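You operate a simulated robot arm through the tools that you are given. There is no shell and no other tool. Be economical: measure what you need, move in short steps, check, and stop when the job is done.

The job below is to be done with a simulated robot arm. You get a single attempt, and the scene is never put back.

JOB
Switch the vacuum off, park it in its rest and take its battery out.
Fine: the battery ends in the battery holder. Set down upright: hand vacuum.

Only the result counts: the job must be done as asked and must still hold three seconds after the hand-in. Knocking over, shifting, dropping, spilling or breaking anything else fails it.

ROBOT AND FRAMES
A 7-joint arm with a two-finger parallel gripper on a trunk, on a base that drives. Base frame: it is fixed to the floor where the robot stands at the start and does not move with it; the origin is under the middle of the robot, x ahead of it, y to its left, z up. Lengths are in mm, angles in rad, forces in N, time in s.
With the tool pointing down near the work surface it reaches from about 380 to 900 mm from the robot's upright axis, wherever it stands. Its first joint turns from -2.007 to 2.007 rad. Places, roughly: battery [-1250, -1000, 1000]; battery holder [-1400, -500, 1200]; cup well of the hand vacuum [700, 300, 500]; power key [700, 200, 600]; vacuum rest [-1300, -800, 900]. Payload 3.91 kg.
The tool frame sits at the grasp point between the pads (the TCP): z along the fingers, y along the line on which they close. The tips reach 30 mm beyond it. The gripper opens to 110 mm. The fingers are 20 mm wide and 10 mm thick; the gripper's body (48 by 112 mm) begins 55 mm behind the TCP.
Orientation is told as [roll, pitch, yaw] about the base's x, y, z axes, in that order, counted from this pose: with the fingers straight down and closing along the base's y, the tool's x points along the base's -x, its y along +y and its z along -z.

CONTROLS
- The arm moves only by the tool send_rows. Its argument "targets" is one flat list of numbers, 7 for each row, row after row: the shift along the tool's x, y, z in mm, then the turn, a rotation vector about the tool's x, y, z in degrees, then the finger opening in mm, from 0 to 110. In form: [dx, dy, dz, rx, ry, rz, fingers, dx, dy, dz, rx, ry, rz, fingers, ...]. A call has 1 to 12 rows; each row shifts and turns the commanded pose from where the row before left it, along the tool's axes as they then stand. A row lasts 0.2 s, in which the tool goes at most 50 mm and 0.15 rad; a call with a longer step from one row to the next is refused whole, and so is a gripper value outside its range. A pose out of reach is approached as far as the arm can. The call stops where the force on the tool passes 90 N (or 10 N more than at its start, if that is more) or the arm is blocked; 0.2 s more then pass. The fingers move at their own pace (about 153 mm/s each) and stop on an object; they squeeze with about 32 N. The grip force told is the motor's: it shows also when the fingers shut on nothing. Time passes only in rows, and 0.2 s behind the last, so rows that do not move let the fingers close. The reply holds the time, the measured pose of the TCP, the force on the tool along the base axes, the opening and the grip force, in the units named above and with some noise, with the torque about the TCP (base axes, N m) and any sound that the robot's microphone picked up.
- Cameras (640 x 400 px; columns grow to the right, rows downward): "scene" is now at [234.9, 181.1, 1211.3]; the picture's right is [-0.16, -0.99, 0.00], its down [-0.64, 0.11, -0.76] and it looks along [0.75, -0.12, -0.65] (base axes); focal length 249 px, centre (320, 200). "wrist" rides on the gripper at [72, 17, -103] in the tool frame; the picture's right is [-0.23, 0.97, 0.00], its down [-0.76, -0.18, -0.62] and it looks along [-0.61, -0.14, 0.78] (tool axes); focal length 222 px, centre (320, 200). There is no depth. A picture from a camera that has moved, and an enlarged one, comes with that camera's place and axes in the base frame and with its lens. The place of the scene camera against the robot may be out by one fixed shift of up to 18 mm in any direction.
- get_image(camera): a new picture of that camera. No time passes.
- move_column(by): slides the trunk up (or, below 0, down) by that many mm; the arm and the scene camera ride with it, the base frame stays. It gives what a move gives, with no picture.
- steer(legs): drives the robot by 1 to 6 legs, each [ahead, left, turn to the left] in mm, mm and rad, along the robot's own axes; the way and the turn of a leg run together, so that a leg with both is an arc; at most 1500 mm and 3.142 rad a leg. The arm and the cameras ride along, it lands a little off, and it stops where it bumps. It gives what a move gives.
- turn_head(pan, tilt): turns the head with the scene camera to pan (to the left, within 1.396 rad either way) and tilt (down, from -0.506 to 1.204), counted from straight ahead of the robot. It gives what a move gives.
- enlarge(camera, box): a new picture of the part [left, top, right, bottom] of that camera's present view, enlarged. No time passes.
- hand_in(): hands the job in; it is judged then, once.

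Go step by step. Nothing tells you exact positions but the pictures and the camera data: compare them with the known pose of the tool, close in by small moves and look again before you grip or let go. The budget is 120 turns and 90 pictures, counting those below and the enlarged ones. Unless the task says otherwise, let go and move clear before handing in, and close with one line.

The tools are called after "Emit:" by a JSON object that holds its "name" and its "arguments". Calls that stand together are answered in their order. send_rows: Moves the arm, as the interface text tells. Its arguments: {"type":"object","properties":{"targets":{"type":"array","items":{"type":"number"}}},"required":["targets"]} The other tools are called the same way: move_column (by) slides the trunk up or down; steer (legs) drives the base; turn_head (pan, tilt) turns the head that bears the scene camera; get_image (camera) takes a picture; enlarge (camera, box) takes an enlarged picture of a part of a camera's view; hand_in () hands the job in.

At the start:

```text
time_s: 0.0
tcp_pos: [555.6, 12.2, 946.2]
ee_rot: [0.0, -0.001, 0.0]
wrist_force: [0.1, 0.3, 0.2]
torque: [0.01, -0.03, 0.01]
grip_width: 109.9
gripper_force: 0.1
trunk travel left (down, up): [-550.0, 440.0]
robot x, y, heading: [-2.5, -0.2, 0.005]
head pan, tilt: [-0.162, 0.705]
```

scene: 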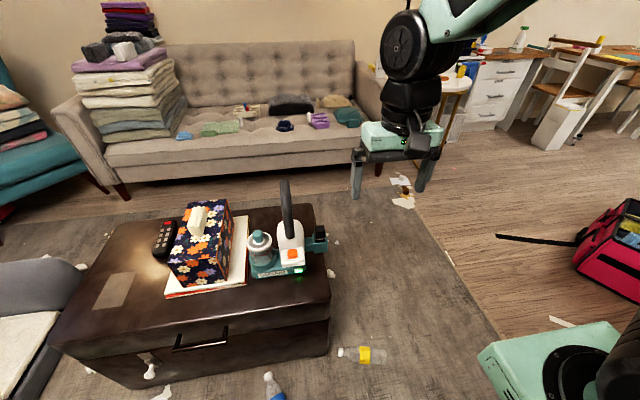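
wrist: 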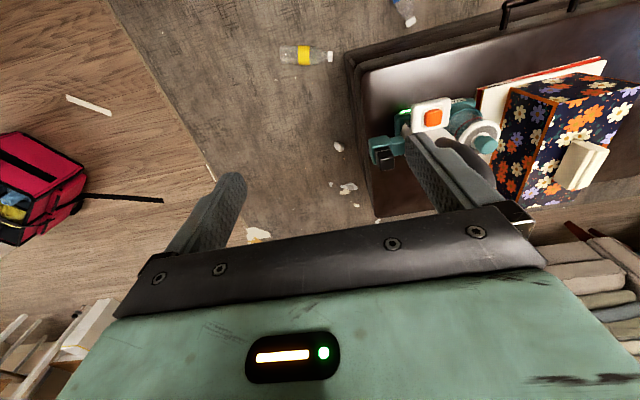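

The hand vacuum stands on the dark coffee table with an orange key and a green lamp. I'll look at it enlarged first.

Emit:
{"name": "enlarge", "arguments": {"camera": "scene", "box": [220, 170, 350, 300]}}

Emit:
{"name": "enlarge", "arguments": {"camera": "wrist", "box": [340, 70, 520, 220]}}

```text
3.08 times, centred on (285, 235) of scene
camera zoom: at [234.9, 181.1, 1211.3], right [-0.16, -0.99, 0.0], down [-0.64, 0.11, -0.76], along [0.75, -0.12, -0.65], focal length 766 px, centre (428, 92)
```

zoom: 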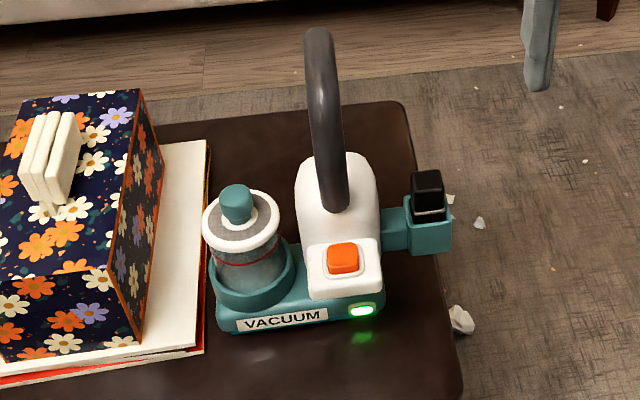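

```text
2.67 times, centred on (430, 145) of wrist
camera zoom: at [482.1, 29.6, 1048.2], right [0.23, 0.97, 0.0], down [0.76, -0.18, 0.62], along [0.61, -0.14, -0.78], focal length 592 px, centre (27, 347)
```

zoom: 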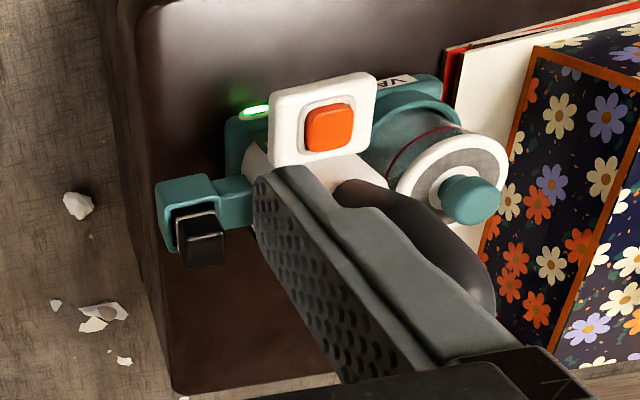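

The key triangulates to about (650, 190, 668). I'll shift the arm sideways and back to look at the vacuum from the wrist camera.

Emit:
{"name": "send_rows", "arguments": {"targets": [30, 40, 0, 0, 0, 0, 110, 30, 40, 0, 0, 0, 0, 110, 30, 40, 0, 0, 0, 0, 110, 20, 40, 0, 0, 0, 0, 110, 0, 0, 0, 0, 0, 0, 110]}}

Emit:
{"name": "get_image", "arguments": {"camera": "wrist"}}

Emit:
{"name": "enlarge", "arguments": {"camera": "scene", "box": [220, 150, 380, 310]}}

```text
time_s: 1.2
tcp_pos: [446.4, 172.6, 945.6]
ee_rot: [0.001, -0.001, 0.001]
wrist_force: [-0.1, -0.1, -0.3]
torque: [-0.01, 0.01, 0.0]
grip_width: 110.1
gripper_force: 0.1
trunk travel left (down, up): [-550.0, 440.0]
robot x, y, heading: [-2.2, 0.1, 0.001]
head pan, tilt: [-0.162, 0.705]
```

```text
85 pictures are left
camera wrist: at [371.8, 190.3, 1047.7], right [0.23, 0.97, 0.0], down [0.76, -0.18, 0.62], along [0.61, -0.14, -0.78], focal length 222 px, centre (320, 200)
```

wrist: 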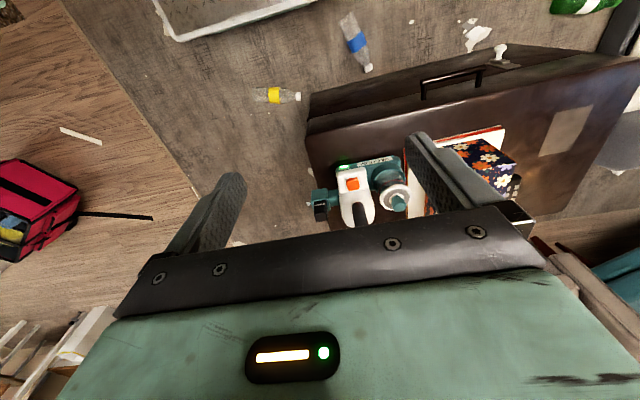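

```text
2.50 times, centred on (300, 230) of scene
camera zoom: at [234.9, 181.1, 1211.3], right [-0.16, -0.99, 0.0], down [-0.64, 0.11, -0.76], along [0.75, -0.12, -0.65], focal length 622 px, centre (370, 125)
```

zoom: 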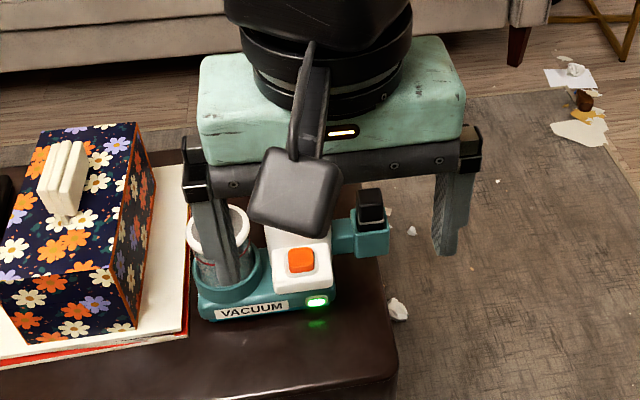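

I'll lower the tool and look from closer.

Emit:
{"name": "send_rows", "arguments": {"targets": [0, 10, 48, 0, 0, 0, 110, 0, 10, 48, 0, 0, 0, 110, 0, 0, 48, 0, 0, 0, 110, 0, 0, 0, 0, 0, 0, 110]}}

Emit:
{"name": "enlarge", "arguments": {"camera": "wrist", "box": [200, 80, 520, 280]}}

Emit:
{"name": "enlarge", "arguments": {"camera": "scene", "box": [220, 150, 380, 310]}}

```text
time_s: 2.2
tcp_pos: [446.2, 191.4, 801.9]
ee_rot: [0.0, 0.001, 0.0]
wrist_force: [0.0, 0.2, 0.2]
torque: [-0.01, 0.01, 0.0]
grip_width: 110.2
gripper_force: 0.0
trunk travel left (down, up): [-550.0, 440.0]
robot x, y, heading: [0.9, -0.6, -0.005]
head pan, tilt: [-0.162, 0.705]
```

```text
2.00 times, centred on (360, 180) of wrist
camera zoom: at [372.5, 208.5, 904.4], right [0.23, 0.97, 0.0], down [0.76, -0.18, 0.62], along [0.61, -0.14, -0.78], focal length 444 px, centre (240, 240)
```

zoom: 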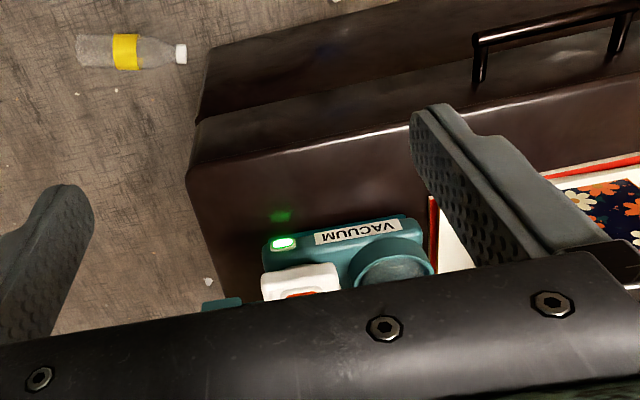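

```text
2.50 times, centred on (300, 230) of scene
camera zoom: at [234.8, 181.1, 1211.3], right [-0.16, -0.99, 0.0], down [-0.64, 0.11, -0.76], along [0.75, -0.12, -0.65], focal length 622 px, centre (370, 125)
```

zoom: 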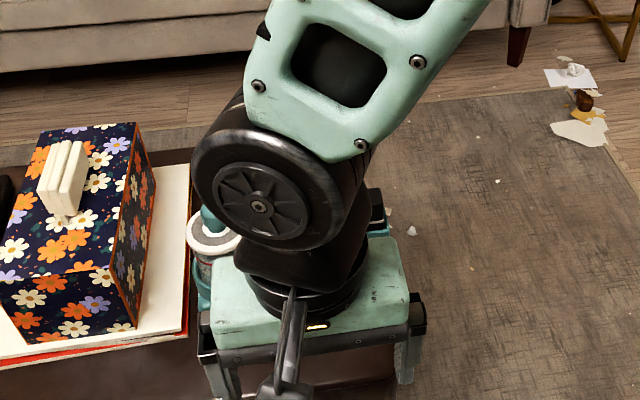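

The arm hides the vacuum, so I'll move it up and right, then lower the trunk to see the handle from the side with the head camera.

Emit:
{"name": "send_rows", "arguments": {"targets": [0, 0, -48, 0, 0, 0, 110, 0, 0, -48, 0, 0, 0, 110, 0, 0, -48, 0, 0, 0, 110, 0, -48, -10, 0, 0, 0, 110, 0, -49, 0, 0, 0, 0, 110, 0, -49, 0, 0, 0, 0, 110, 0, -49, 0, 0, 0, 0, 110, 0, -49, 0, 0, 0, 0, 110, 0, -49, 0, 0, 0, 0, 110, 0, -49, 0, 0, 0, 0, 110, 0, -49, 0, 0, 0, 0, 110, 0, 0, 0, 0, 0, 0, 110]}}

Emit:
{"name": "move_column", "arguments": {"by": -330}}

Emit:
{"name": "turn_head", "arguments": {"pan": 0.1, "tilt": 0.35}}

Emit:
{"name": "get_image", "arguments": {"camera": "scene"}}

```text
time_s: 4.8
tcp_pos: [444.8, -199.6, 956.4]
ee_rot: [-0.001, -0.001, -0.001]
wrist_force: [0.7, 0.9, 0.2]
torque: [0.02, 0.01, 0.02]
grip_width: 110.0
gripper_force: 0.2
trunk travel left (down, up): [-550.0, 440.0]
robot x, y, heading: [-2.2, 1.2, 0.005]
head pan, tilt: [-0.162, 0.705]
```

```text
time_s: 8.1
tcp_pos: [446.3, -198.6, 626.4]
ee_rot: [0.0, 0.0, 0.0]
wrist_force: [0.3, 0.2, -0.9]
torque: [-0.02, 0.0, 0.0]
grip_width: 110.0
gripper_force: 0.1
trunk travel left (down, up): [-220.0, 770.0]
robot x, y, heading: [1.0, 0.4, 0.001]
head pan, tilt: [-0.162, 0.705]
```

```text
time_s: 8.9
tcp_pos: [446.2, -199.6, 626.4]
ee_rot: [0.001, -0.001, -0.001]
wrist_force: [0.3, 0.3, 0.4]
torque: [0.02, 0.0, -0.02]
grip_width: 110.0
gripper_force: 0.1
trunk travel left (down, up): [-220.0, 770.0]
robot x, y, heading: [3.5, -1.6, -0.005]
head pan, tilt: [0.099, 0.351]
```

```text
81 pictures are left
camera scene: at [243.9, 204.1, 913.1], right [0.1, -1.0, 0.0], down [-0.34, -0.03, -0.94], along [0.93, 0.09, -0.34], focal length 249 px, centre (320, 200)
```

scene: 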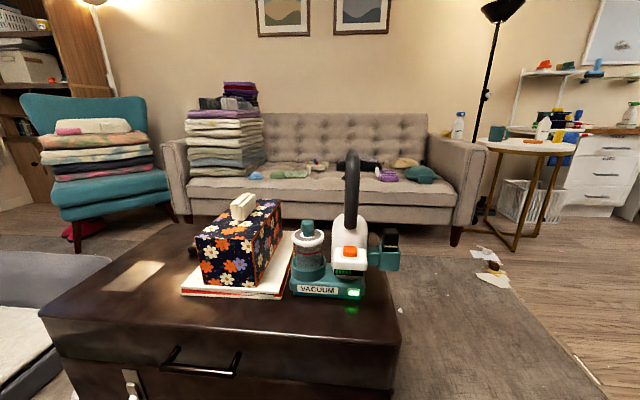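

Emit:
{"name": "enlarge", "arguments": {"camera": "scene", "box": [270, 140, 430, 310]}}

```text
2.35 times, centred on (350, 225) of scene
camera zoom: at [243.9, 204.1, 913.1], right [0.1, -1.0, 0.0], down [-0.34, -0.03, -0.94], along [0.93, 0.09, -0.34], focal length 586 px, centre (249, 141)
```

zoom: 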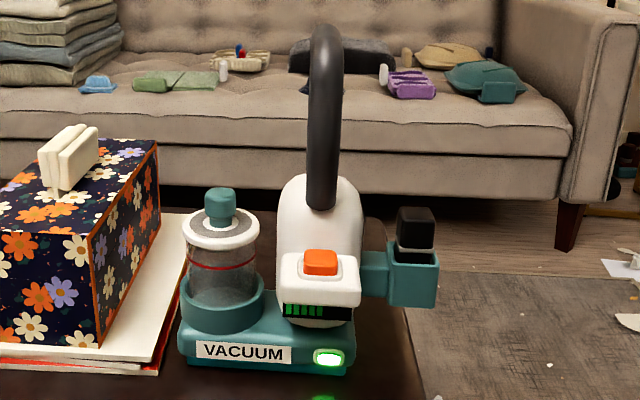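

I can see the layout now: a base with the cup in its well, a key on top of the front box, an arched handle lying in the x–z plane, and the battery sticking up from the side bracket. I'll get a true side view with the wrist camera, which means raising the trunk, turning the tool and tilting it.

Emit:
{"name": "move_column", "arguments": {"by": 280}}

Emit:
{"name": "send_rows", "arguments": {"targets": [0, 0, 0, 0, 0, -8.2, 110, 0, 0, 0, 0, 0, -8.2, 110, 0, 0, 0, 0, 0, -8.2, 110, 0, 0, 0, 0, 0, -8.2, 110, 0, 0, 0, 0, 0, -8.2, 110, 0, 0, 0, 0, 0, -8.2, 110, 0, 0, 0, 0, 0, -8.2, 110, 0, 0, 0, 0, 0, -8.2, 110, 0, 0, 0, 0, 0, -8.2, 110, 0, 0, 0, 0, 0, -8.2, 110, 0, 0, 0, 0, 0, -8, 110, 0, 0, 0, 0, 0, 0, 110]}}

Emit:
{"name": "send_rows", "arguments": {"targets": [0, 40, 0, 0, -7.5, 0, 110, 0, 40, 0, 0, -7.5, 0, 110, 0, 40, 0, 0, -7.5, 0, 110, 0, 40, 0, 0, -7.5, 0, 110, 0, 40, 0, 0, -7.5, 0, 110, 0, 10, 0, 0, -7.5, 0, 110, 0, 0, 0, 0, 0, 0, 110]}}

Emit:
{"name": "get_image", "arguments": {"camera": "wrist"}}

```text
time_s: 11.7
tcp_pos: [445.9, -198.2, 906.4]
ee_rot: [0.0, 0.0, -0.003]
wrist_force: [-0.5, 0.6, 0.1]
torque: [0.01, -0.02, -0.02]
grip_width: 110.1
gripper_force: 0.2
trunk travel left (down, up): [-500.0, 490.0]
robot x, y, heading: [1.6, -2.6, -0.0]
head pan, tilt: [0.099, 0.351]
```

```text
time_s: 14.3
tcp_pos: [446.7, -197.7, 905.7]
ee_rot: [0.0, 0.0, 1.572]
wrist_force: [-0.2, -0.4, 0.4]
torque: [-0.02, -0.01, 0.0]
grip_width: 110.0
gripper_force: 0.1
trunk travel left (down, up): [-500.0, 490.0]
robot x, y, heading: [-3.6, 1.2, -0.002]
head pan, tilt: [0.099, 0.351]
```

```text
time_s: 15.5
tcp_pos: [288.1, -218.9, 927.4]
ee_rot: [-0.032, -0.599, 1.559]
wrist_force: [60.7, 2.1, -8.0]
torque: [-0.18, -1.52, -1.53]
grip_width: 69.5
gripper_force: 0.1
out of reach, approached as far as the arm can: row 2, 3, 4
trunk travel left (down, up): [-500.0, 490.0]
robot x, y, heading: [-1.7, 0.7, -0.002]
head pan, tilt: [0.099, 0.351]
stopped in row 5: the force on the tool passed its limit at 102 N (the readings are from after the stop); the commanded pose is now the measured one
```

```text
79 pictures are left
camera wrist: at [266.3, -337.1, 970.5], right [-0.97, 0.22, 0.1], down [0.16, 0.27, 0.95], along [0.18, 0.94, -0.3], focal length 222 px, centre (320, 200)
```

wrist: 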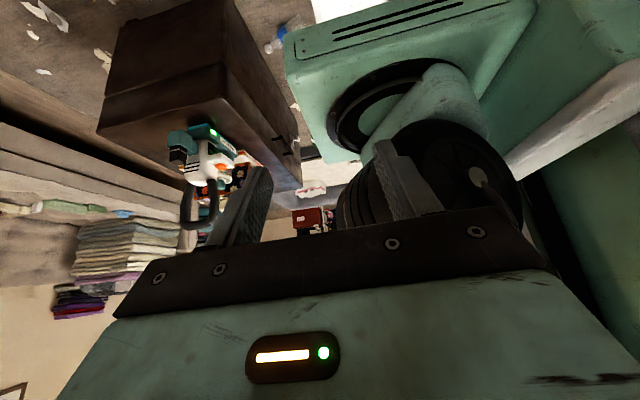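

I moved the wrong way: with the tool yawed, its y points along base −x, so the gripper touched the robot's own body. I'll back off outward along tool −y.

Emit:
{"name": "send_rows", "arguments": {"targets": [0, -40, 0, 0, 0, 0, 110, 0, -40, 0, 0, 0, 0, 110, 0, -45, 0, 0, 0, 0, 110, 0, -45, 0, 0, 0, 0, 110, 0, -45, 0, 0, -4, 0, 110, 0, -45, 0, 0, -4, 0, 110, 0, -45, 0, 0, 0, 0, 110, 0, -40, 0, 0, 0, 0, 110, 0, 0, 0, 0, 0, 0, 110]}}

Emit:
{"name": "get_image", "arguments": {"camera": "wrist"}}

```text
time_s: 17.5
tcp_pos: [628.4, -226.9, 934.7]
ee_rot: [-0.026, -0.743, 1.569]
wrist_force: [-1.2, -0.1, 0.5]
torque: [0.03, 0.0, 0.01]
grip_width: 110.1
gripper_force: 0.0
trunk travel left (down, up): [-500.0, 490.0]
robot x, y, heading: [0.2, 1.5, 0.007]
head pan, tilt: [0.099, 0.351]
```

```text
78 pictures are left
camera wrist: at [607.9, -349.0, 960.2], right [-0.97, 0.19, 0.13], down [0.16, 0.14, 0.98], along [0.17, 0.97, -0.16], focal length 222 px, centre (320, 200)
```

wrist: 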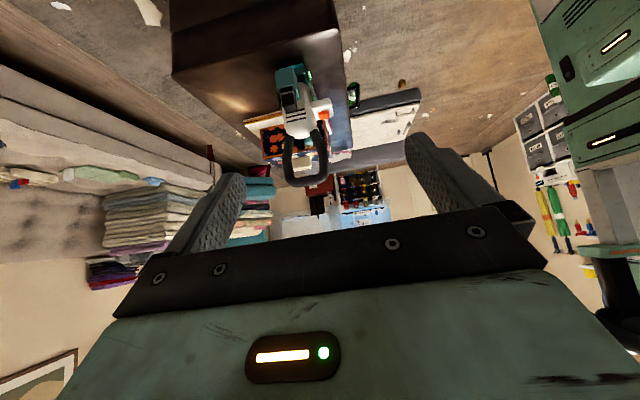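

Good side view. I'll enlarge it.

Emit:
{"name": "enlarge", "arguments": {"camera": "wrist", "box": [250, 50, 370, 195]}}

```text
2.76 times, centred on (310, 122) of wrist
camera zoom: at [607.9, -349.0, 960.2], right [-0.97, 0.19, 0.13], down [0.16, 0.14, 0.98], along [0.17, 0.97, -0.16], focal length 613 px, centre (348, 414)
```

zoom: 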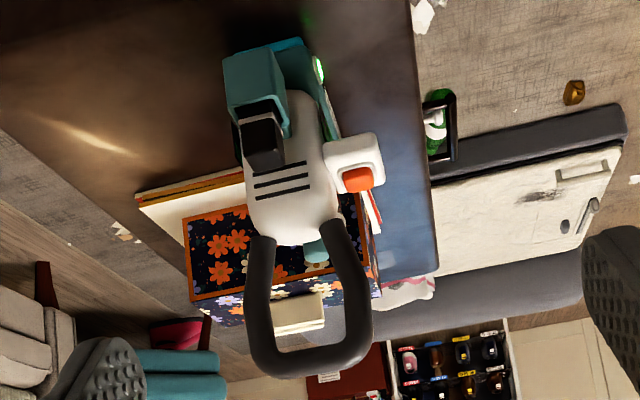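

From the side view, the key is at about (652, 190, 660). The handle bail spans x 672–780 with its crossbar axis near z 818. I'll restore the tool yaw, then press the key with closed fingertips tilted 25° so the gripper body clears the handle.

Emit:
{"name": "send_rows", "arguments": {"targets": [0, 0, 0, 0, 8.5, 0, 60, 0, 0, 0, 0, 8.5, 0, 0, 0, 0, 0, 0, 8.5, 0, 0, 0, 0, 0, 0, 8.5, 0, 0, 0, 0, 0, 0, 8.5, 0, 0, 0, 0, 0, 0, 0, 8.2, 0, 0, 0, 0, 0, 0, 8.2, 0, 0, 0, 0, 0, 0, 8.2, 0, 0, 0, 0, 0, 0, 8.2, 0, 0, 0, 0, 0, 0, 8.2, 0, 0, 0, 0, 0, 0, 0, 0]}}

Emit:
{"name": "send_rows", "arguments": {"targets": [0, 0, 0, 0, 0, 8.2, 0, 0, 0, 0, 0, 0, 8.2, 0, 0, 0, 0, 0, 0, 8.2, 0, 0, 0, 0, 0, 0, 8.2, 0, 0, 0, 0, 0, 0, 8.2, 0, 0, 0, 0, 0, 0, 7.8, 0, 0, 0, 0, 0, -8.4, 0, 0, 0, 0, 0, 0, -8.4, 0, 0, 0, 0, 0, 0, -8.2, 0, 0, 0, 0, 0, 0, 0, 0, 0]}}

```text
time_s: 19.9
tcp_pos: [628.8, -226.5, 935.4]
ee_rot: [-0.015, -0.013, 0.832]
wrist_force: [0.7, -0.8, 0.1]
torque: [0.02, -0.01, 0.0]
grip_width: 0.0
gripper_force: 32.2
trunk travel left (down, up): [-500.0, 490.0]
robot x, y, heading: [-0.5, -0.7, -0.0]
head pan, tilt: [0.099, 0.351]
```

```text
time_s: 22.1
tcp_pos: [629.0, -225.9, 935.7]
ee_rot: [0.001, -0.458, -0.017]
wrist_force: [0.2, -0.3, 0.0]
torque: [-0.02, 0.0, 0.0]
grip_width: 0.0
gripper_force: 32.0
trunk travel left (down, up): [-500.0, 490.0]
robot x, y, heading: [2.3, -2.1, -0.002]
head pan, tilt: [0.099, 0.351]
```

Emit:
{"name": "send_rows", "arguments": {"targets": [5.4, 41.6, -2.65, 0, 0, 0, 0, 5.4, 41.6, -2.65, 0, 0, 0, 0, 5.4, 41.6, -2.65, 0, 0, 0, 0, 5.4, 41.6, -2.65, 0, 0, 0, 0, 5.4, 41.6, -2.65, 0, 0, 0, 0, 5.4, 41.6, -2.65, 0, 0, 0, 0, 5.4, 41.6, -2.65, 0, 0, 0, 0, 5.4, 41.6, -2.65, 0, 0, 0, 0, 5.4, 41.6, -2.65, 0, 0, 0, 0, 5.4, 41.6, -2.65, 0, 0, 0, 0, 0, 0, 0, 0, 0, 0, 0]}}

Emit:
{"name": "send_rows", "arguments": {"targets": [17.1, 0, 34.75, 0, 0, 0, 0, 17.1, 0, 34.75, 0, 0, 0, 0, 17.1, 0, 34.75, 0, 0, 0, 0, 0, 0, 0, 0, 0, 0, 0]}}

Emit:
{"name": "enlarge", "arguments": {"camera": "wrist", "box": [200, 60, 440, 260]}}

Emit:
{"name": "enlarge", "arguments": {"camera": "scene", "box": [240, 120, 440, 320]}}

```text
time_s: 24.5
tcp_pos: [576.6, 191.0, 934.4]
ee_rot: [0.0, -0.456, -0.018]
wrist_force: [0.0, 0.2, 0.4]
torque: [0.0, -0.01, 0.0]
grip_width: 0.3
gripper_force: 31.6
trunk travel left (down, up): [-500.0, 490.0]
robot x, y, heading: [1.0, -0.3, 0.003]
head pan, tilt: [0.099, 0.351]
```

```text
time_s: 25.5
tcp_pos: [574.6, 191.5, 817.0]
ee_rot: [-0.001, -0.455, -0.017]
wrist_force: [0.6, 0.8, 0.3]
torque: [-0.01, 0.01, -0.01]
grip_width: 0.0
gripper_force: 31.9
trunk travel left (down, up): [-500.0, 490.0]
robot x, y, heading: [0.7, -2.5, 0.001]
head pan, tilt: [0.099, 0.351]
```

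```text
2.00 times, centred on (320, 160) of wrist
camera zoom: at [463.9, 210.7, 877.5], right [0.22, 0.97, 0.1], down [0.41, -0.18, 0.89], along [0.89, -0.16, -0.44], focal length 444 px, centre (320, 280)
```

zoom: 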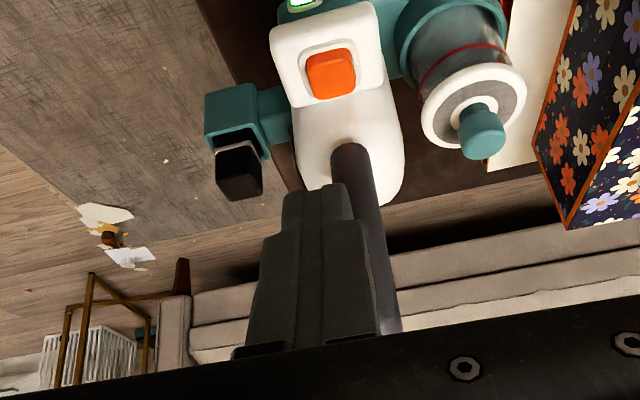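

```text
2.00 times, centred on (340, 220) of scene
camera zoom: at [244.0, 204.1, 1193.2], right [0.1, -1.0, 0.0], down [-0.34, -0.03, -0.94], along [0.93, 0.09, -0.34], focal length 498 px, centre (280, 160)
```

zoom: 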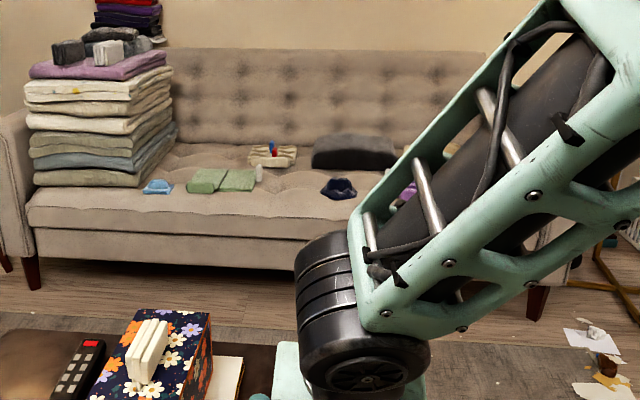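

Emit:
{"name": "send_rows", "arguments": {"targets": [-3.75, 1.2, 31.6, 0, 0, 0, 0, -3.75, 1.2, 31.6, 0, 0, 0, 0, -3.75, 1.2, 31.6, 0, 0, 0, 0, -3.75, 1.2, 31.6, 0, 0, 0, 0, 0, 0, 0, 0, 0, 0, 0]}}

Emit:
{"name": "enlarge", "arguments": {"camera": "wrist", "box": [220, 80, 420, 240]}}

```text
time_s: 26.7
tcp_pos: [645.0, 194.1, 711.6]
ee_rot: [0.0, -0.454, -0.018]
wrist_force: [-0.3, -0.1, 1.2]
torque: [-0.01, 0.03, 0.03]
grip_width: 0.0
gripper_force: 32.6
trunk travel left (down, up): [-500.0, 490.0]
robot x, y, heading: [1.2, -0.9, -0.0]
head pan, tilt: [0.099, 0.351]
```

```text
2.50 times, centred on (320, 160) of wrist
camera zoom: at [533.6, 213.6, 770.9], right [0.22, 0.97, 0.1], down [0.41, -0.18, 0.89], along [0.89, -0.16, -0.43], focal length 555 px, centre (320, 300)
```

zoom: 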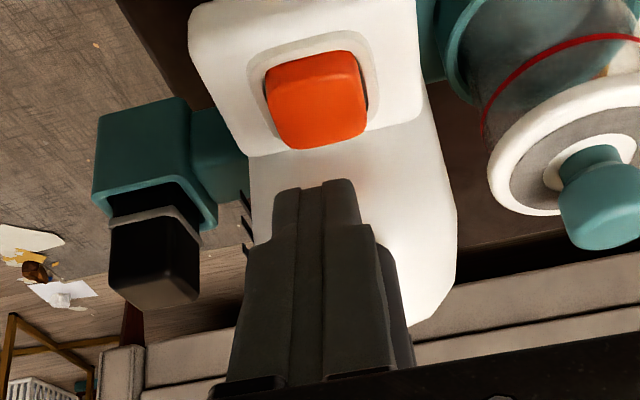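

Emit:
{"name": "send_rows", "arguments": {"targets": [3.5, 1, 7.2, 0, 0, 0, 0, 3.5, 1, 7.2, 0, 0, 0, 0, 1.75, 0, 3.6, 0, 0, 0, 0, 0, 0, 0, 0, 0, 0, 0]}}

Emit:
{"name": "enlarge", "arguments": {"camera": "wrist", "box": [220, 80, 420, 240]}}

```text
time_s: 27.7
tcp_pos: [645.6, 196.0, 691.3]
ee_rot: [0.0, -0.456, -0.017]
wrist_force: [0.5, 0.3, 0.2]
torque: [-0.02, -0.03, 0.05]
grip_width: 0.1
gripper_force: 31.7
trunk travel left (down, up): [-500.0, 490.0]
robot x, y, heading: [-3.6, 1.1, 0.003]
head pan, tilt: [0.099, 0.351]
```

```text
2.50 times, centred on (320, 160) of wrist
camera zoom: at [534.1, 215.6, 750.6], right [0.22, 0.97, 0.1], down [0.41, -0.18, 0.89], along [0.89, -0.16, -0.43], focal length 555 px, centre (320, 300)
```

zoom: 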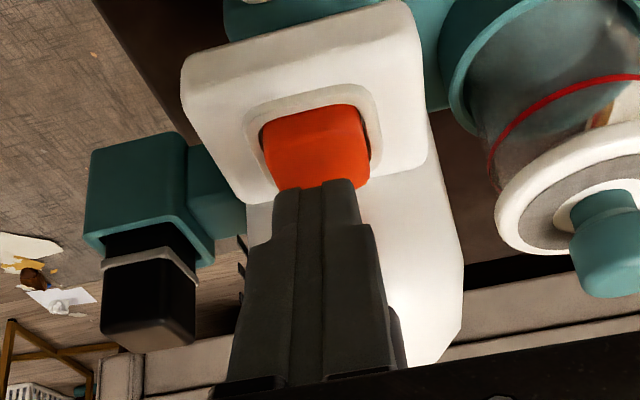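

Emit:
{"name": "send_rows", "arguments": {"targets": [6.7, 0, 0, 0, 0, 0, 0, 1.3, 0, 2.7, 0, 0, 0, 0, 1.3, 0, 2.7, 0, 0, 0, 0, 0.9, 0, 1.8, 0, 0, 0, 0, 0.9, 0, 1.8, 0, 0, 0, 0, 0, 0, 0, 0, 0, 0, 0]}}

Emit:
{"name": "enlarge", "arguments": {"camera": "wrist", "box": [220, 60, 420, 220]}}

```text
time_s: 29.1
tcp_pos: [639.8, 196.6, 677.9]
ee_rot: [0.0, -0.456, -0.017]
wrist_force: [-1.5, -0.1, 1.7]
torque: [0.01, 0.0, -0.02]
grip_width: 0.0
gripper_force: 31.8
trunk travel left (down, up): [-500.0, 490.0]
robot x, y, heading: [1.3, 0.7, 0.006]
head pan, tilt: [0.099, 0.351]
```

```text
2.50 times, centred on (320, 140) of wrist
camera zoom: at [528.2, 215.8, 737.9], right [0.22, 0.97, 0.1], down [0.41, -0.18, 0.89], along [0.89, -0.16, -0.43], focal length 555 px, centre (320, 350)
```

zoom: 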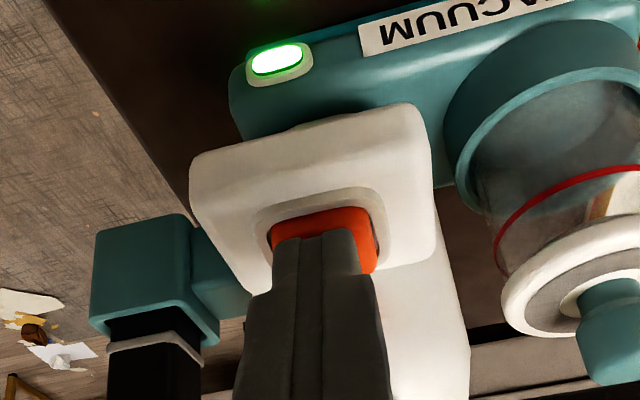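

Touching the key (small force). The lamp is still on, so I'll press a little further.

Emit:
{"name": "send_rows", "arguments": {"targets": [0.9, 0, 1.8, 0, 0, 0, 0, 0.9, 0, 1.8, 0, 0, 0, 0, 0, 0, 0, 0, 0, 0, 0]}}

Emit:
{"name": "enlarge", "arguments": {"camera": "wrist", "box": [220, 60, 420, 220]}}

```text
time_s: 29.9
tcp_pos: [639.7, 195.6, 676.5]
ee_rot: [0.001, -0.459, -0.018]
wrist_force: [-4.4, -2.1, 11.2]
torque: [-0.03, 0.07, -0.01]
grip_width: 0.1
gripper_force: 32.2
trunk travel left (down, up): [-500.0, 490.0]
robot x, y, heading: [-0.1, -1.3, 0.001]
head pan, tilt: [0.099, 0.351]
heard: click
```

```text
2.50 times, centred on (320, 140) of wrist
camera zoom: at [528.2, 215.8, 734.6], right [0.22, 0.97, 0.1], down [0.41, -0.19, 0.9], along [0.89, -0.16, -0.43], focal length 555 px, centre (320, 350)
```

zoom: 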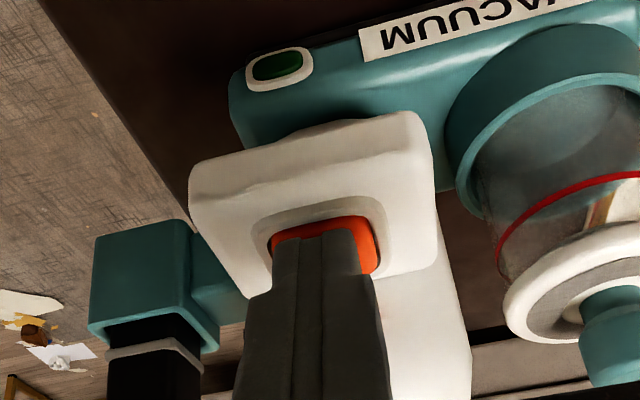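

The vacuum clicked and the lamp went out, so it is off. I'll retract up and back, straighten the tool and open the fingers.

Emit:
{"name": "send_rows", "arguments": {"targets": [-13.1, 0, -38.1, 0, 0, 0, 0, -13.1, 0, -38.1, 0, 0, 0, 0, -13.1, 0, -38.1, 0, 0, 0, 0, -13.1, 0, -38.1, 0, 0, 0, 0, -13.1, 0, -38.1, 0, 0, 0, 0, -13.1, 0, -38.1, 0, 0, 0, 0, 0, 0, 0, 0, 6.55, 0, 40, 0, 0, 0, 0, 6.55, 0, 80, 0, 0, 0, 0, 6.55, 0, 80, 0, 0, 0, 0, 6.6, 1, 80, 0, 0, 0, 0, 0, 0, 80]}}

Emit:
{"name": "get_image", "arguments": {"camera": "wrist"}}

```text
time_s: 32.3
tcp_pos: [609.7, 197.6, 914.0]
ee_rot: [0.001, 0.002, -0.036]
wrist_force: [-0.2, 0.2, 0.0]
torque: [0.02, -0.02, 0.01]
grip_width: 80.0
gripper_force: 0.2
trunk travel left (down, up): [-500.0, 490.0]
robot x, y, heading: [3.0, 0.3, 0.0]
head pan, tilt: [0.099, 0.351]
```

```text
70 pictures are left
camera wrist: at [536.8, 217.3, 1016.8], right [0.26, 0.97, 0.0], down [0.76, -0.2, 0.62], along [0.6, -0.16, -0.78], focal length 222 px, centre (320, 200)
```

wrist: 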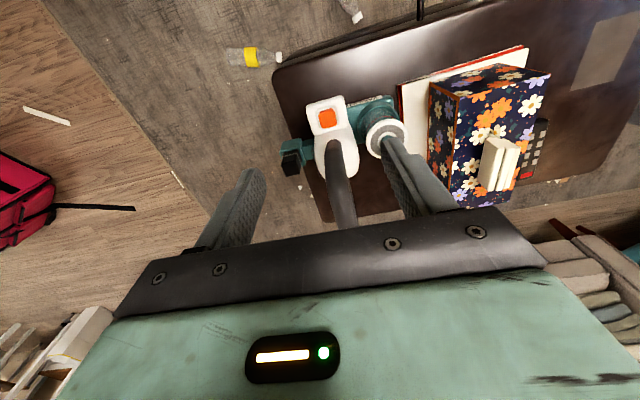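

Emit:
{"name": "send_rows", "arguments": {"targets": [-40, 0, 0, 0, 0, -2, 80, -40, 0, 0, 0, 0, 0, 80, -38, 0, 10, 0, 0, 0, 80, 0, 0, 20, 0, 0, 0, 80, 0, 0, 0, 0, 0, 0, 80]}}

Emit:
{"name": "get_image", "arguments": {"camera": "wrist"}}

Emit:
{"name": "turn_head", "arguments": {"pan": 0.05, "tilt": 0.75}}

Emit:
{"name": "get_image", "arguments": {"camera": "scene"}}

```text
time_s: 33.5
tcp_pos: [727.0, 196.5, 884.4]
ee_rot: [-0.001, 0.002, -0.001]
wrist_force: [-0.2, 0.7, -1.2]
torque: [-0.01, 0.05, -0.01]
grip_width: 79.9
gripper_force: 0.1
trunk travel left (down, up): [-500.0, 490.0]
robot x, y, heading: [0.1, -1.2, -0.004]
head pan, tilt: [0.099, 0.351]
```

```text
69 pictures are left
camera wrist: at [654.3, 213.9, 985.3], right [0.23, 0.97, 0.0], down [0.76, -0.18, 0.62], along [0.61, -0.14, -0.78], focal length 222 px, centre (320, 200)
```

wrist: 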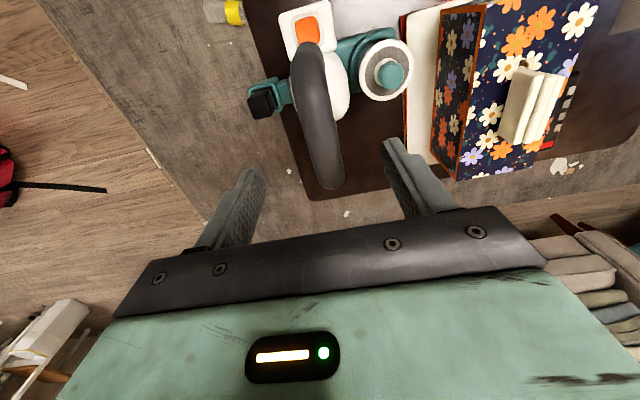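

```text
time_s: 34.4
tcp_pos: [727.5, 197.5, 883.5]
ee_rot: [0.001, 0.003, -0.001]
wrist_force: [0.7, 0.1, -1.2]
torque: [0.01, 0.02, 0.01]
grip_width: 80.0
gripper_force: 0.0
trunk travel left (down, up): [-500.0, 490.0]
robot x, y, heading: [-2.7, 2.9, -0.0]
head pan, tilt: [0.051, 0.75]
```

```text
68 pictures are left
camera scene: at [234.1, 199.0, 1157.6], right [0.05, -1.0, 0.0], down [-0.68, -0.03, -0.73], along [0.73, 0.04, -0.68], focal length 249 px, centre (320, 200)
```

scene: 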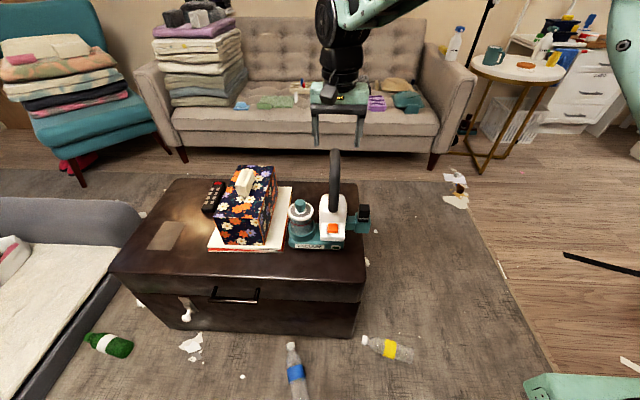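

Emit:
{"name": "send_rows", "arguments": {"targets": [0, 1, 35, 0, 0, 1.5, 80, 0, 1, 35, 0, 0, 1.5, 80, 0, 0, 0, 0, 0, 0, 80]}}

Emit:
{"name": "get_image", "arguments": {"camera": "wrist"}}

Emit:
{"name": "enlarge", "arguments": {"camera": "scene", "box": [270, 100, 400, 260]}}

```text
time_s: 35.2
tcp_pos: [727.1, 198.5, 813.3]
ee_rot: [0.0, 0.002, -0.051]
wrist_force: [0.4, 0.3, 0.2]
torque: [-0.01, 0.0, -0.02]
grip_width: 80.0
gripper_force: 0.0
trunk travel left (down, up): [-500.0, 490.0]
robot x, y, heading: [0.1, -5.0, 0.002]
head pan, tilt: [0.051, 0.75]
```

```text
67 pictures are left
camera wrist: at [654.9, 218.7, 914.6], right [0.28, 0.96, 0.0], down [0.75, -0.22, 0.62], along [0.6, -0.17, -0.78], focal length 222 px, centre (320, 200)
```

wrist: 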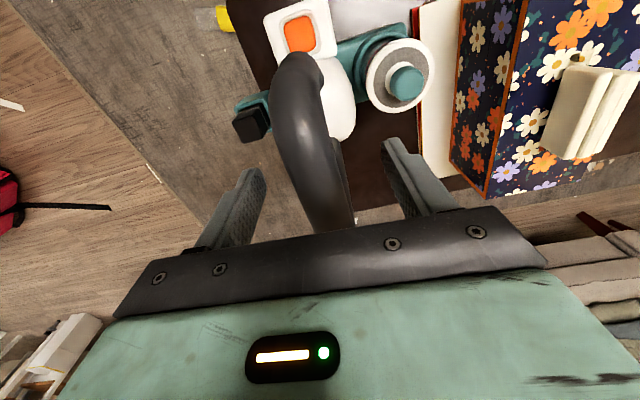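

```text
2.50 times, centred on (335, 180) of scene
camera zoom: at [234.1, 199.0, 1157.5], right [0.05, -1.0, 0.0], down [-0.68, -0.03, -0.73], along [0.73, 0.04, -0.68], focal length 622 px, centre (282, 250)
```

zoom: 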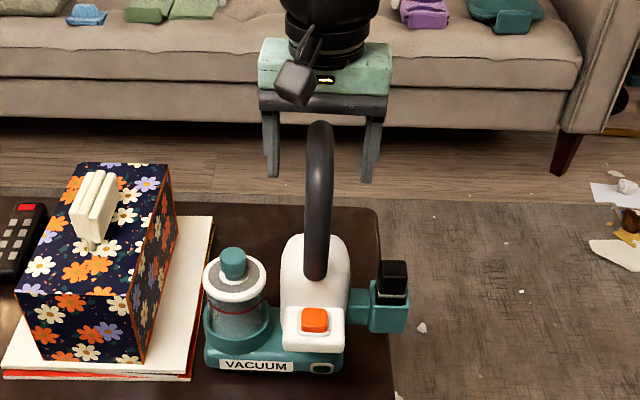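

The fingers straddle the handle. I'll close on it and lift a little.

Emit:
{"name": "send_rows", "arguments": {"targets": [0, 0, 0, 0, 0, 0, 40, 0, 0, 0, 0, 0, 0, 0, 0, 0, 0, 0, 0, 0, 0, 0, 0, 0, 0, 0, 0, 0]}}

Emit:
{"name": "send_rows", "arguments": {"targets": [0, 0, -5, 0, 0, 0, 0, 0, 0, -10, 0, 0, 0, 0, 0, 0, -10, 0, 0, 0, 0, 0, 0, -10, 0, 0, 0, 0, 0, 0, 0, 0, 0, 0, 0]}}

Emit:
{"name": "enlarge", "arguments": {"camera": "scene", "box": [270, 100, 400, 260]}}

```text
time_s: 36.2
tcp_pos: [727.1, 197.6, 812.0]
ee_rot: [0.0, 0.003, -0.053]
wrist_force: [-0.2, 0.0, -0.1]
torque: [-0.1, -0.07, 0.23]
grip_width: 25.9
gripper_force: 31.7
trunk travel left (down, up): [-500.0, 490.0]
robot x, y, heading: [0.0, 1.6, 0.003]
head pan, tilt: [0.051, 0.75]
```

```text
time_s: 37.4
tcp_pos: [726.3, 197.6, 848.8]
ee_rot: [0.001, 0.004, -0.052]
wrist_force: [0.9, 0.5, -11.2]
torque: [-0.09, -0.03, 0.02]
grip_width: 25.7
gripper_force: 32.2
trunk travel left (down, up): [-500.0, 490.0]
robot x, y, heading: [-0.6, -2.2, 0.004]
head pan, tilt: [0.051, 0.75]
```

```text
2.50 times, centred on (335, 180) of scene
camera zoom: at [234.4, 199.1, 1157.4], right [0.05, -1.0, 0.0], down [-0.68, -0.03, -0.73], along [0.73, 0.04, -0.68], focal length 622 px, centre (282, 250)
```

zoom: 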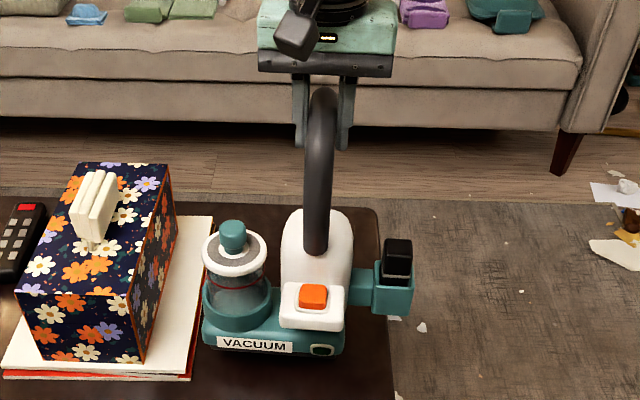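

Lifted cleanly: about 1.1 kg, hanging upright. I'll raise the trunk, draw the vacuum in, then look around for the rest.

Emit:
{"name": "move_column", "arguments": {"by": 220}}

Emit:
{"name": "send_rows", "arguments": {"targets": [25, -20, 0, 0, 0, 0, 0, 25, -20, 0, 0, 0, 0, 0, 25, -20, 0, 0, 0, 0, 0, 25, -20, 0, 0, 0, 0, 0, 25, -20, 0, 0, 0, 0, 0, 25, -20, 0, 0, 0, 0, 0, 25, -20, 0, 0, 0, 0, 0, 20, -20, 0, 0, 0, 0, 0, 20, -20, 0, 0, 0, 0, 0, 0, 0, 0, 0, 0, -2, 0, 0, 0, 0, 0, 0, 0, 0]}}

Emit:
{"name": "turn_head", "arguments": {"pan": 1.39, "tilt": 0.4}}

Emit:
{"name": "get_image", "arguments": {"camera": "scene"}}

Emit:
{"name": "turn_head", "arguments": {"pan": -1.39, "tilt": 0.4}}

Emit:
{"name": "get_image", "arguments": {"camera": "scene"}}

```text
time_s: 39.7
tcp_pos: [727.3, 197.3, 1068.9]
ee_rot: [0.002, 0.003, -0.051]
wrist_force: [-0.1, 0.1, -10.7]
torque: [-0.08, -0.02, 0.0]
grip_width: 25.9
gripper_force: 31.9
trunk travel left (down, up): [-720.0, 270.0]
robot x, y, heading: [0.5, -1.4, -0.003]
head pan, tilt: [0.051, 0.75]
```

```text
time_s: 42.1
tcp_pos: [502.3, 28.9, 1070.2]
ee_rot: [0.0, 0.002, -0.018]
wrist_force: [0.9, -0.3, -10.5]
torque: [-0.11, -0.02, 0.0]
grip_width: 25.9
gripper_force: 32.0
trunk travel left (down, up): [-720.0, 270.0]
robot x, y, heading: [3.3, 1.2, -0.002]
head pan, tilt: [0.051, 0.75]
```

```text
time_s: 43.6
tcp_pos: [503.0, 29.5, 1069.8]
ee_rot: [0.0, 0.004, -0.017]
wrist_force: [-0.7, 0.1, -10.5]
torque: [-0.13, 0.0, 0.02]
grip_width: 26.0
gripper_force: 31.7
trunk travel left (down, up): [-720.0, 270.0]
robot x, y, heading: [-2.3, -3.2, -0.0]
head pan, tilt: [1.389, 0.4]
```

```text
64 pictures are left
camera scene: at [168.4, 285.9, 1408.6], right [0.98, -0.18, 0.0], down [-0.07, -0.38, -0.92], along [0.17, 0.91, -0.39], focal length 249 px, centre (320, 200)
```

scene: 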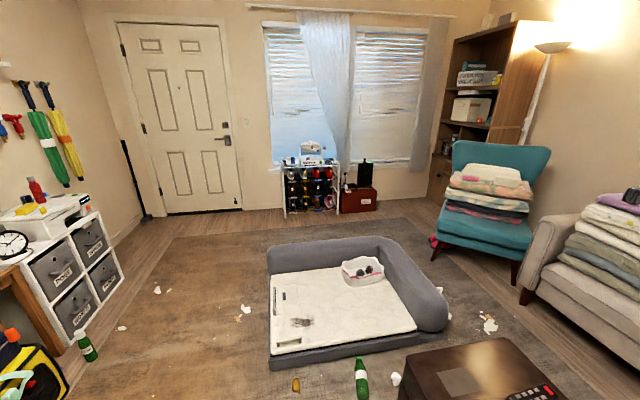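

```text
time_s: 46.0
tcp_pos: [503.0, 29.9, 1070.2]
ee_rot: [-0.001, 0.004, -0.016]
wrist_force: [0.3, 0.5, -11.8]
torque: [-0.12, -0.03, 0.03]
grip_width: 25.7
gripper_force: 31.7
trunk travel left (down, up): [-720.0, 270.0]
robot x, y, heading: [2.0, -1.6, -0.003]
head pan, tilt: [-1.389, 0.4]
```

```text
63 pictures are left
camera scene: at [168.4, 103.7, 1408.6], right [-0.98, -0.18, 0.0], down [-0.07, 0.38, -0.92], along [0.17, -0.91, -0.39], focal length 249 px, centre (320, 200)
```

scene: 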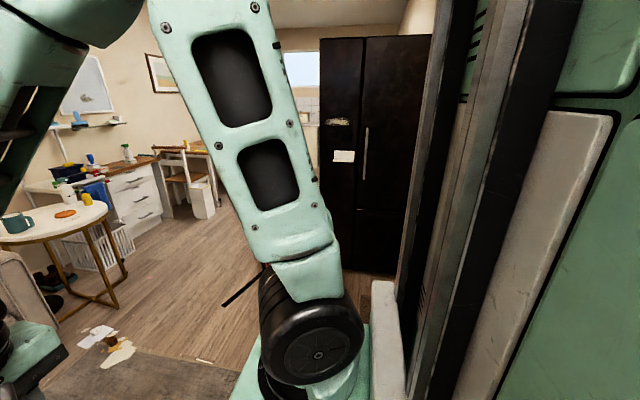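

The rest must be behind me, so I'll turn in place to the right and look.

Emit:
{"name": "steer", "arguments": {"legs": [[0, 0, -1.3], [0, 0, -1.3]]}}

Emit:
{"name": "turn_head", "arguments": {"pan": 0.3, "tilt": 0.5}}

Emit:
{"name": "get_image", "arguments": {"camera": "scene"}}

```text
time_s: 52.9
tcp_pos: [-419.0, -281.3, 1069.8]
ee_rot: [0.001, 0.002, -2.626]
wrist_force: [-0.2, 0.3, -10.3]
torque: [0.09, 0.08, -0.02]
grip_width: 25.9
gripper_force: 32.4
trunk travel left (down, up): [-720.0, 270.0]
robot x, y, heading: [-1.1, 1.3, -2.609]
head pan, tilt: [-1.389, 0.4]
```

```text
time_s: 54.6
tcp_pos: [-417.4, -281.1, 1070.4]
ee_rot: [0.0, 0.004, -2.626]
wrist_force: [-0.3, 0.4, -10.3]
torque: [0.06, 0.1, -0.03]
grip_width: 25.9
gripper_force: 31.8
trunk travel left (down, up): [-720.0, 270.0]
robot x, y, heading: [0.1, -1.1, -2.608]
head pan, tilt: [0.3, 0.499]
```

```text
62 pictures are left
camera scene: at [-70.0, -326.5, 1399.4], right [-0.74, 0.67, 0.0], down [0.32, 0.35, -0.88], along [-0.59, -0.65, -0.48], focal length 249 px, centre (320, 200)
```

scene: 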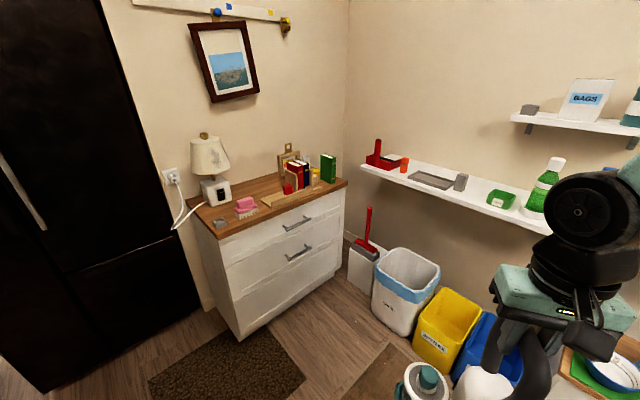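

A wall shelf carries a grey tray (probably the rest), and an upper shelf holds a small grey block. I'll zoom in on both.

Emit:
{"name": "turn_head", "arguments": {"pan": 0.0, "tilt": 0.35}}

Emit:
{"name": "enlarge", "arguments": {"camera": "scene", "box": [220, 100, 460, 260]}}

Emit:
{"name": "get_image", "arguments": {"camera": "scene"}}

```text
time_s: 55.4
tcp_pos: [-417.3, -281.1, 1070.0]
ee_rot: [0.0, 0.002, -2.626]
wrist_force: [0.7, 0.2, -11.1]
torque: [0.08, 0.07, 0.01]
grip_width: 25.9
gripper_force: 32.3
trunk travel left (down, up): [-720.0, 270.0]
robot x, y, heading: [3.6, 2.3, -2.609]
head pan, tilt: [0.0, 0.351]
```

```text
2.50 times, centred on (340, 180) of scene
camera zoom: at [-89.0, -306.5, 1413.1], right [-0.51, 0.86, 0.0], down [0.3, 0.18, -0.94], along [-0.81, -0.48, -0.34], focal length 622 px, centre (270, 250)
```

zoom: 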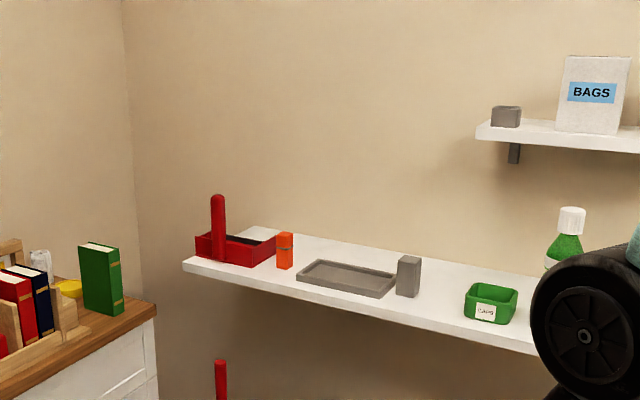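

```text
60 pictures are left
camera scene: at [-89.0, -306.5, 1413.1], right [-0.51, 0.86, 0.0], down [0.3, 0.18, -0.94], along [-0.81, -0.48, -0.34], focal length 249 px, centre (320, 200)
```

scene: 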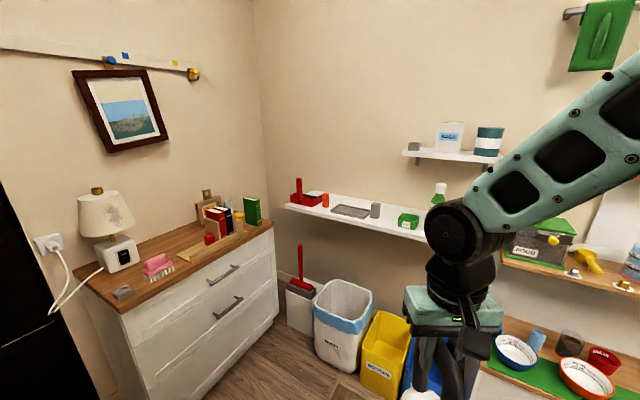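

On the lower shelf I see a grey tray (the rest), a grey block next to it, an orange item and a red box. On the upper shelf there is a small grey open holder. I'll check the floor before driving closer.

Emit:
{"name": "move_column", "arguments": {"by": 220}}

Emit:
{"name": "turn_head", "arguments": {"pan": 0.35, "tilt": 0.9}}

Emit:
{"name": "get_image", "arguments": {"camera": "scene"}}

```text
time_s: 57.7
tcp_pos: [-416.9, -280.7, 1289.6]
ee_rot: [0.0, 0.003, -2.626]
wrist_force: [-0.5, -0.4, -11.3]
torque: [0.07, 0.08, 0.03]
grip_width: 26.1
gripper_force: 31.6
trunk travel left (down, up): [-940.0, 50.0]
robot x, y, heading: [-0.3, 2.6, -2.608]
head pan, tilt: [0.0, 0.351]
```

```text
time_s: 58.7
tcp_pos: [-417.4, -281.6, 1289.3]
ee_rot: [0.001, 0.003, -2.625]
wrist_force: [0.5, 1.2, -10.6]
torque: [0.08, 0.05, 0.02]
grip_width: 25.9
gripper_force: 32.1
trunk travel left (down, up): [-940.0, 50.0]
robot x, y, heading: [0.9, 0.2, -2.61]
head pan, tilt: [0.351, 0.901]
```

```text
59 pictures are left
camera scene: at [-56.8, -317.5, 1585.6], right [-0.77, 0.63, 0.0], down [0.5, 0.61, -0.62], along [-0.39, -0.48, -0.78], focal length 249 px, centre (320, 200)
```

scene: 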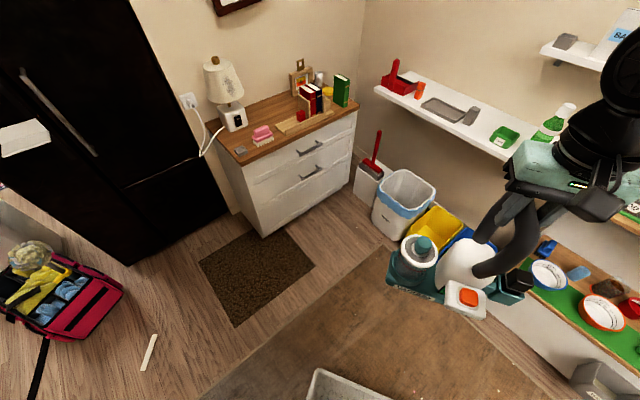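

Emit:
{"name": "turn_head", "arguments": {"pan": 0.35, "tilt": 1.2}}

Emit:
{"name": "get_image", "arguments": {"camera": "scene"}}

```text
time_s: 59.5
tcp_pos: [-417.5, -281.7, 1290.0]
ee_rot: [0.0, 0.004, -2.624]
wrist_force: [0.5, 0.1, -11.3]
torque: [0.05, 0.06, 0.0]
grip_width: 26.0
gripper_force: 31.7
trunk travel left (down, up): [-940.0, 50.0]
robot x, y, heading: [4.4, 2.2, -2.606]
head pan, tilt: [0.351, 1.201]
```

```text
58 pictures are left
camera scene: at [-44.4, -302.4, 1565.8], right [-0.77, 0.63, 0.0], down [0.59, 0.72, -0.36], along [-0.23, -0.28, -0.93], focal length 249 px, centre (320, 200)
```

scene: 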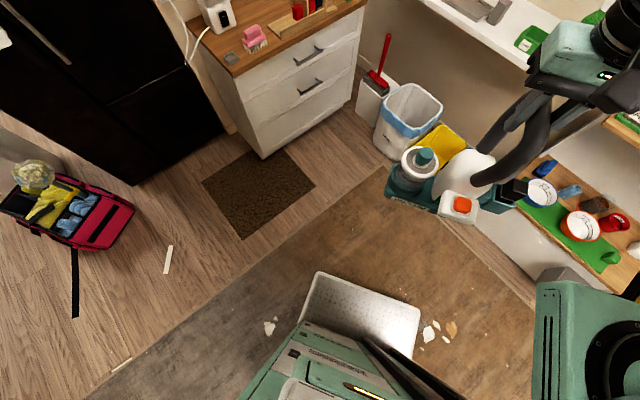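

That is just my own base; the floor between is clear. I'll square up to the wall and drive closer.

Emit:
{"name": "steer", "arguments": {"legs": [[0, 0, -0.533], [420, 720, 0]]}}

Emit:
{"name": "turn_head", "arguments": {"pan": -0.2, "tilt": 0.6}}

Emit:
{"name": "get_image", "arguments": {"camera": "scene"}}

```text
time_s: 65.4
tcp_pos: [-917.8, -747.1, 1289.7]
ee_rot: [-0.001, 0.003, 3.134]
wrist_force: [0.1, 1.0, -10.8]
torque: [0.11, 0.04, 0.04]
grip_width: 25.8
gripper_force: 31.9
trunk travel left (down, up): [-940.0, 50.0]
robot x, y, heading: [-417.1, -712.4, -3.134]
head pan, tilt: [0.351, 1.201]
```

```text
time_s: 66.4
tcp_pos: [-917.5, -747.2, 1289.9]
ee_rot: [0.0, 0.003, 3.134]
wrist_force: [-0.7, -0.3, -11.2]
torque: [0.07, 0.04, -0.02]
grip_width: 26.0
gripper_force: 32.3
trunk travel left (down, up): [-940.0, 50.0]
robot x, y, heading: [-415.6, -712.3, -3.134]
head pan, tilt: [-0.201, 0.6]
```

```text
57 pictures are left
camera scene: at [-633.4, -913.8, 1610.3], right [0.19, 0.98, 0.0], down [0.56, -0.11, -0.82], along [-0.81, 0.16, -0.57], focal length 249 px, centre (320, 200)
```

scene: 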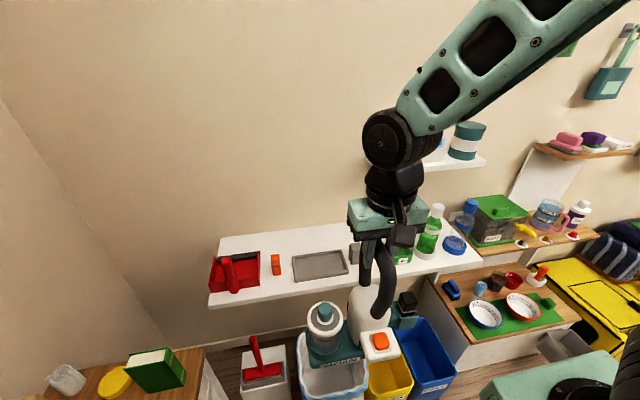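

Emit:
{"name": "enlarge", "arguments": {"camera": "scene", "box": [200, 210, 440, 320]}}

Emit:
{"name": "enlarge", "arguments": {"camera": "scene", "box": [290, 230, 440, 380]}}

```text
2.67 times, centred on (320, 265) of scene
camera zoom: at [-633.4, -913.8, 1610.3], right [0.19, 0.98, 0.0], down [0.56, -0.11, -0.82], along [-0.81, 0.16, -0.57], focal length 664 px, centre (320, 27)
```

zoom: 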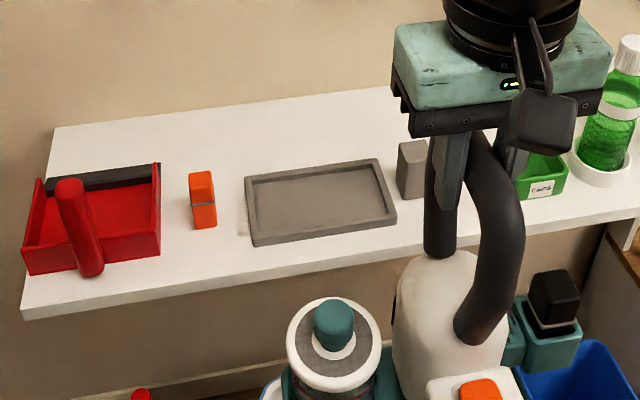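

```text
2.67 times, centred on (365, 305) of scene
camera zoom: at [-633.4, -913.8, 1610.3], right [0.19, 0.98, 0.0], down [0.56, -0.11, -0.82], along [-0.81, 0.16, -0.57], focal length 664 px, centre (200, -80)
```

zoom: 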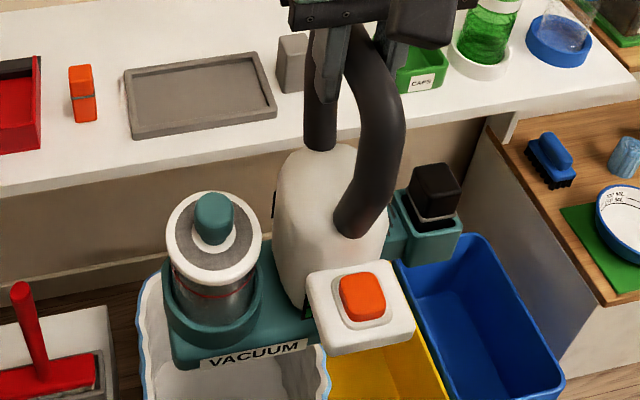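

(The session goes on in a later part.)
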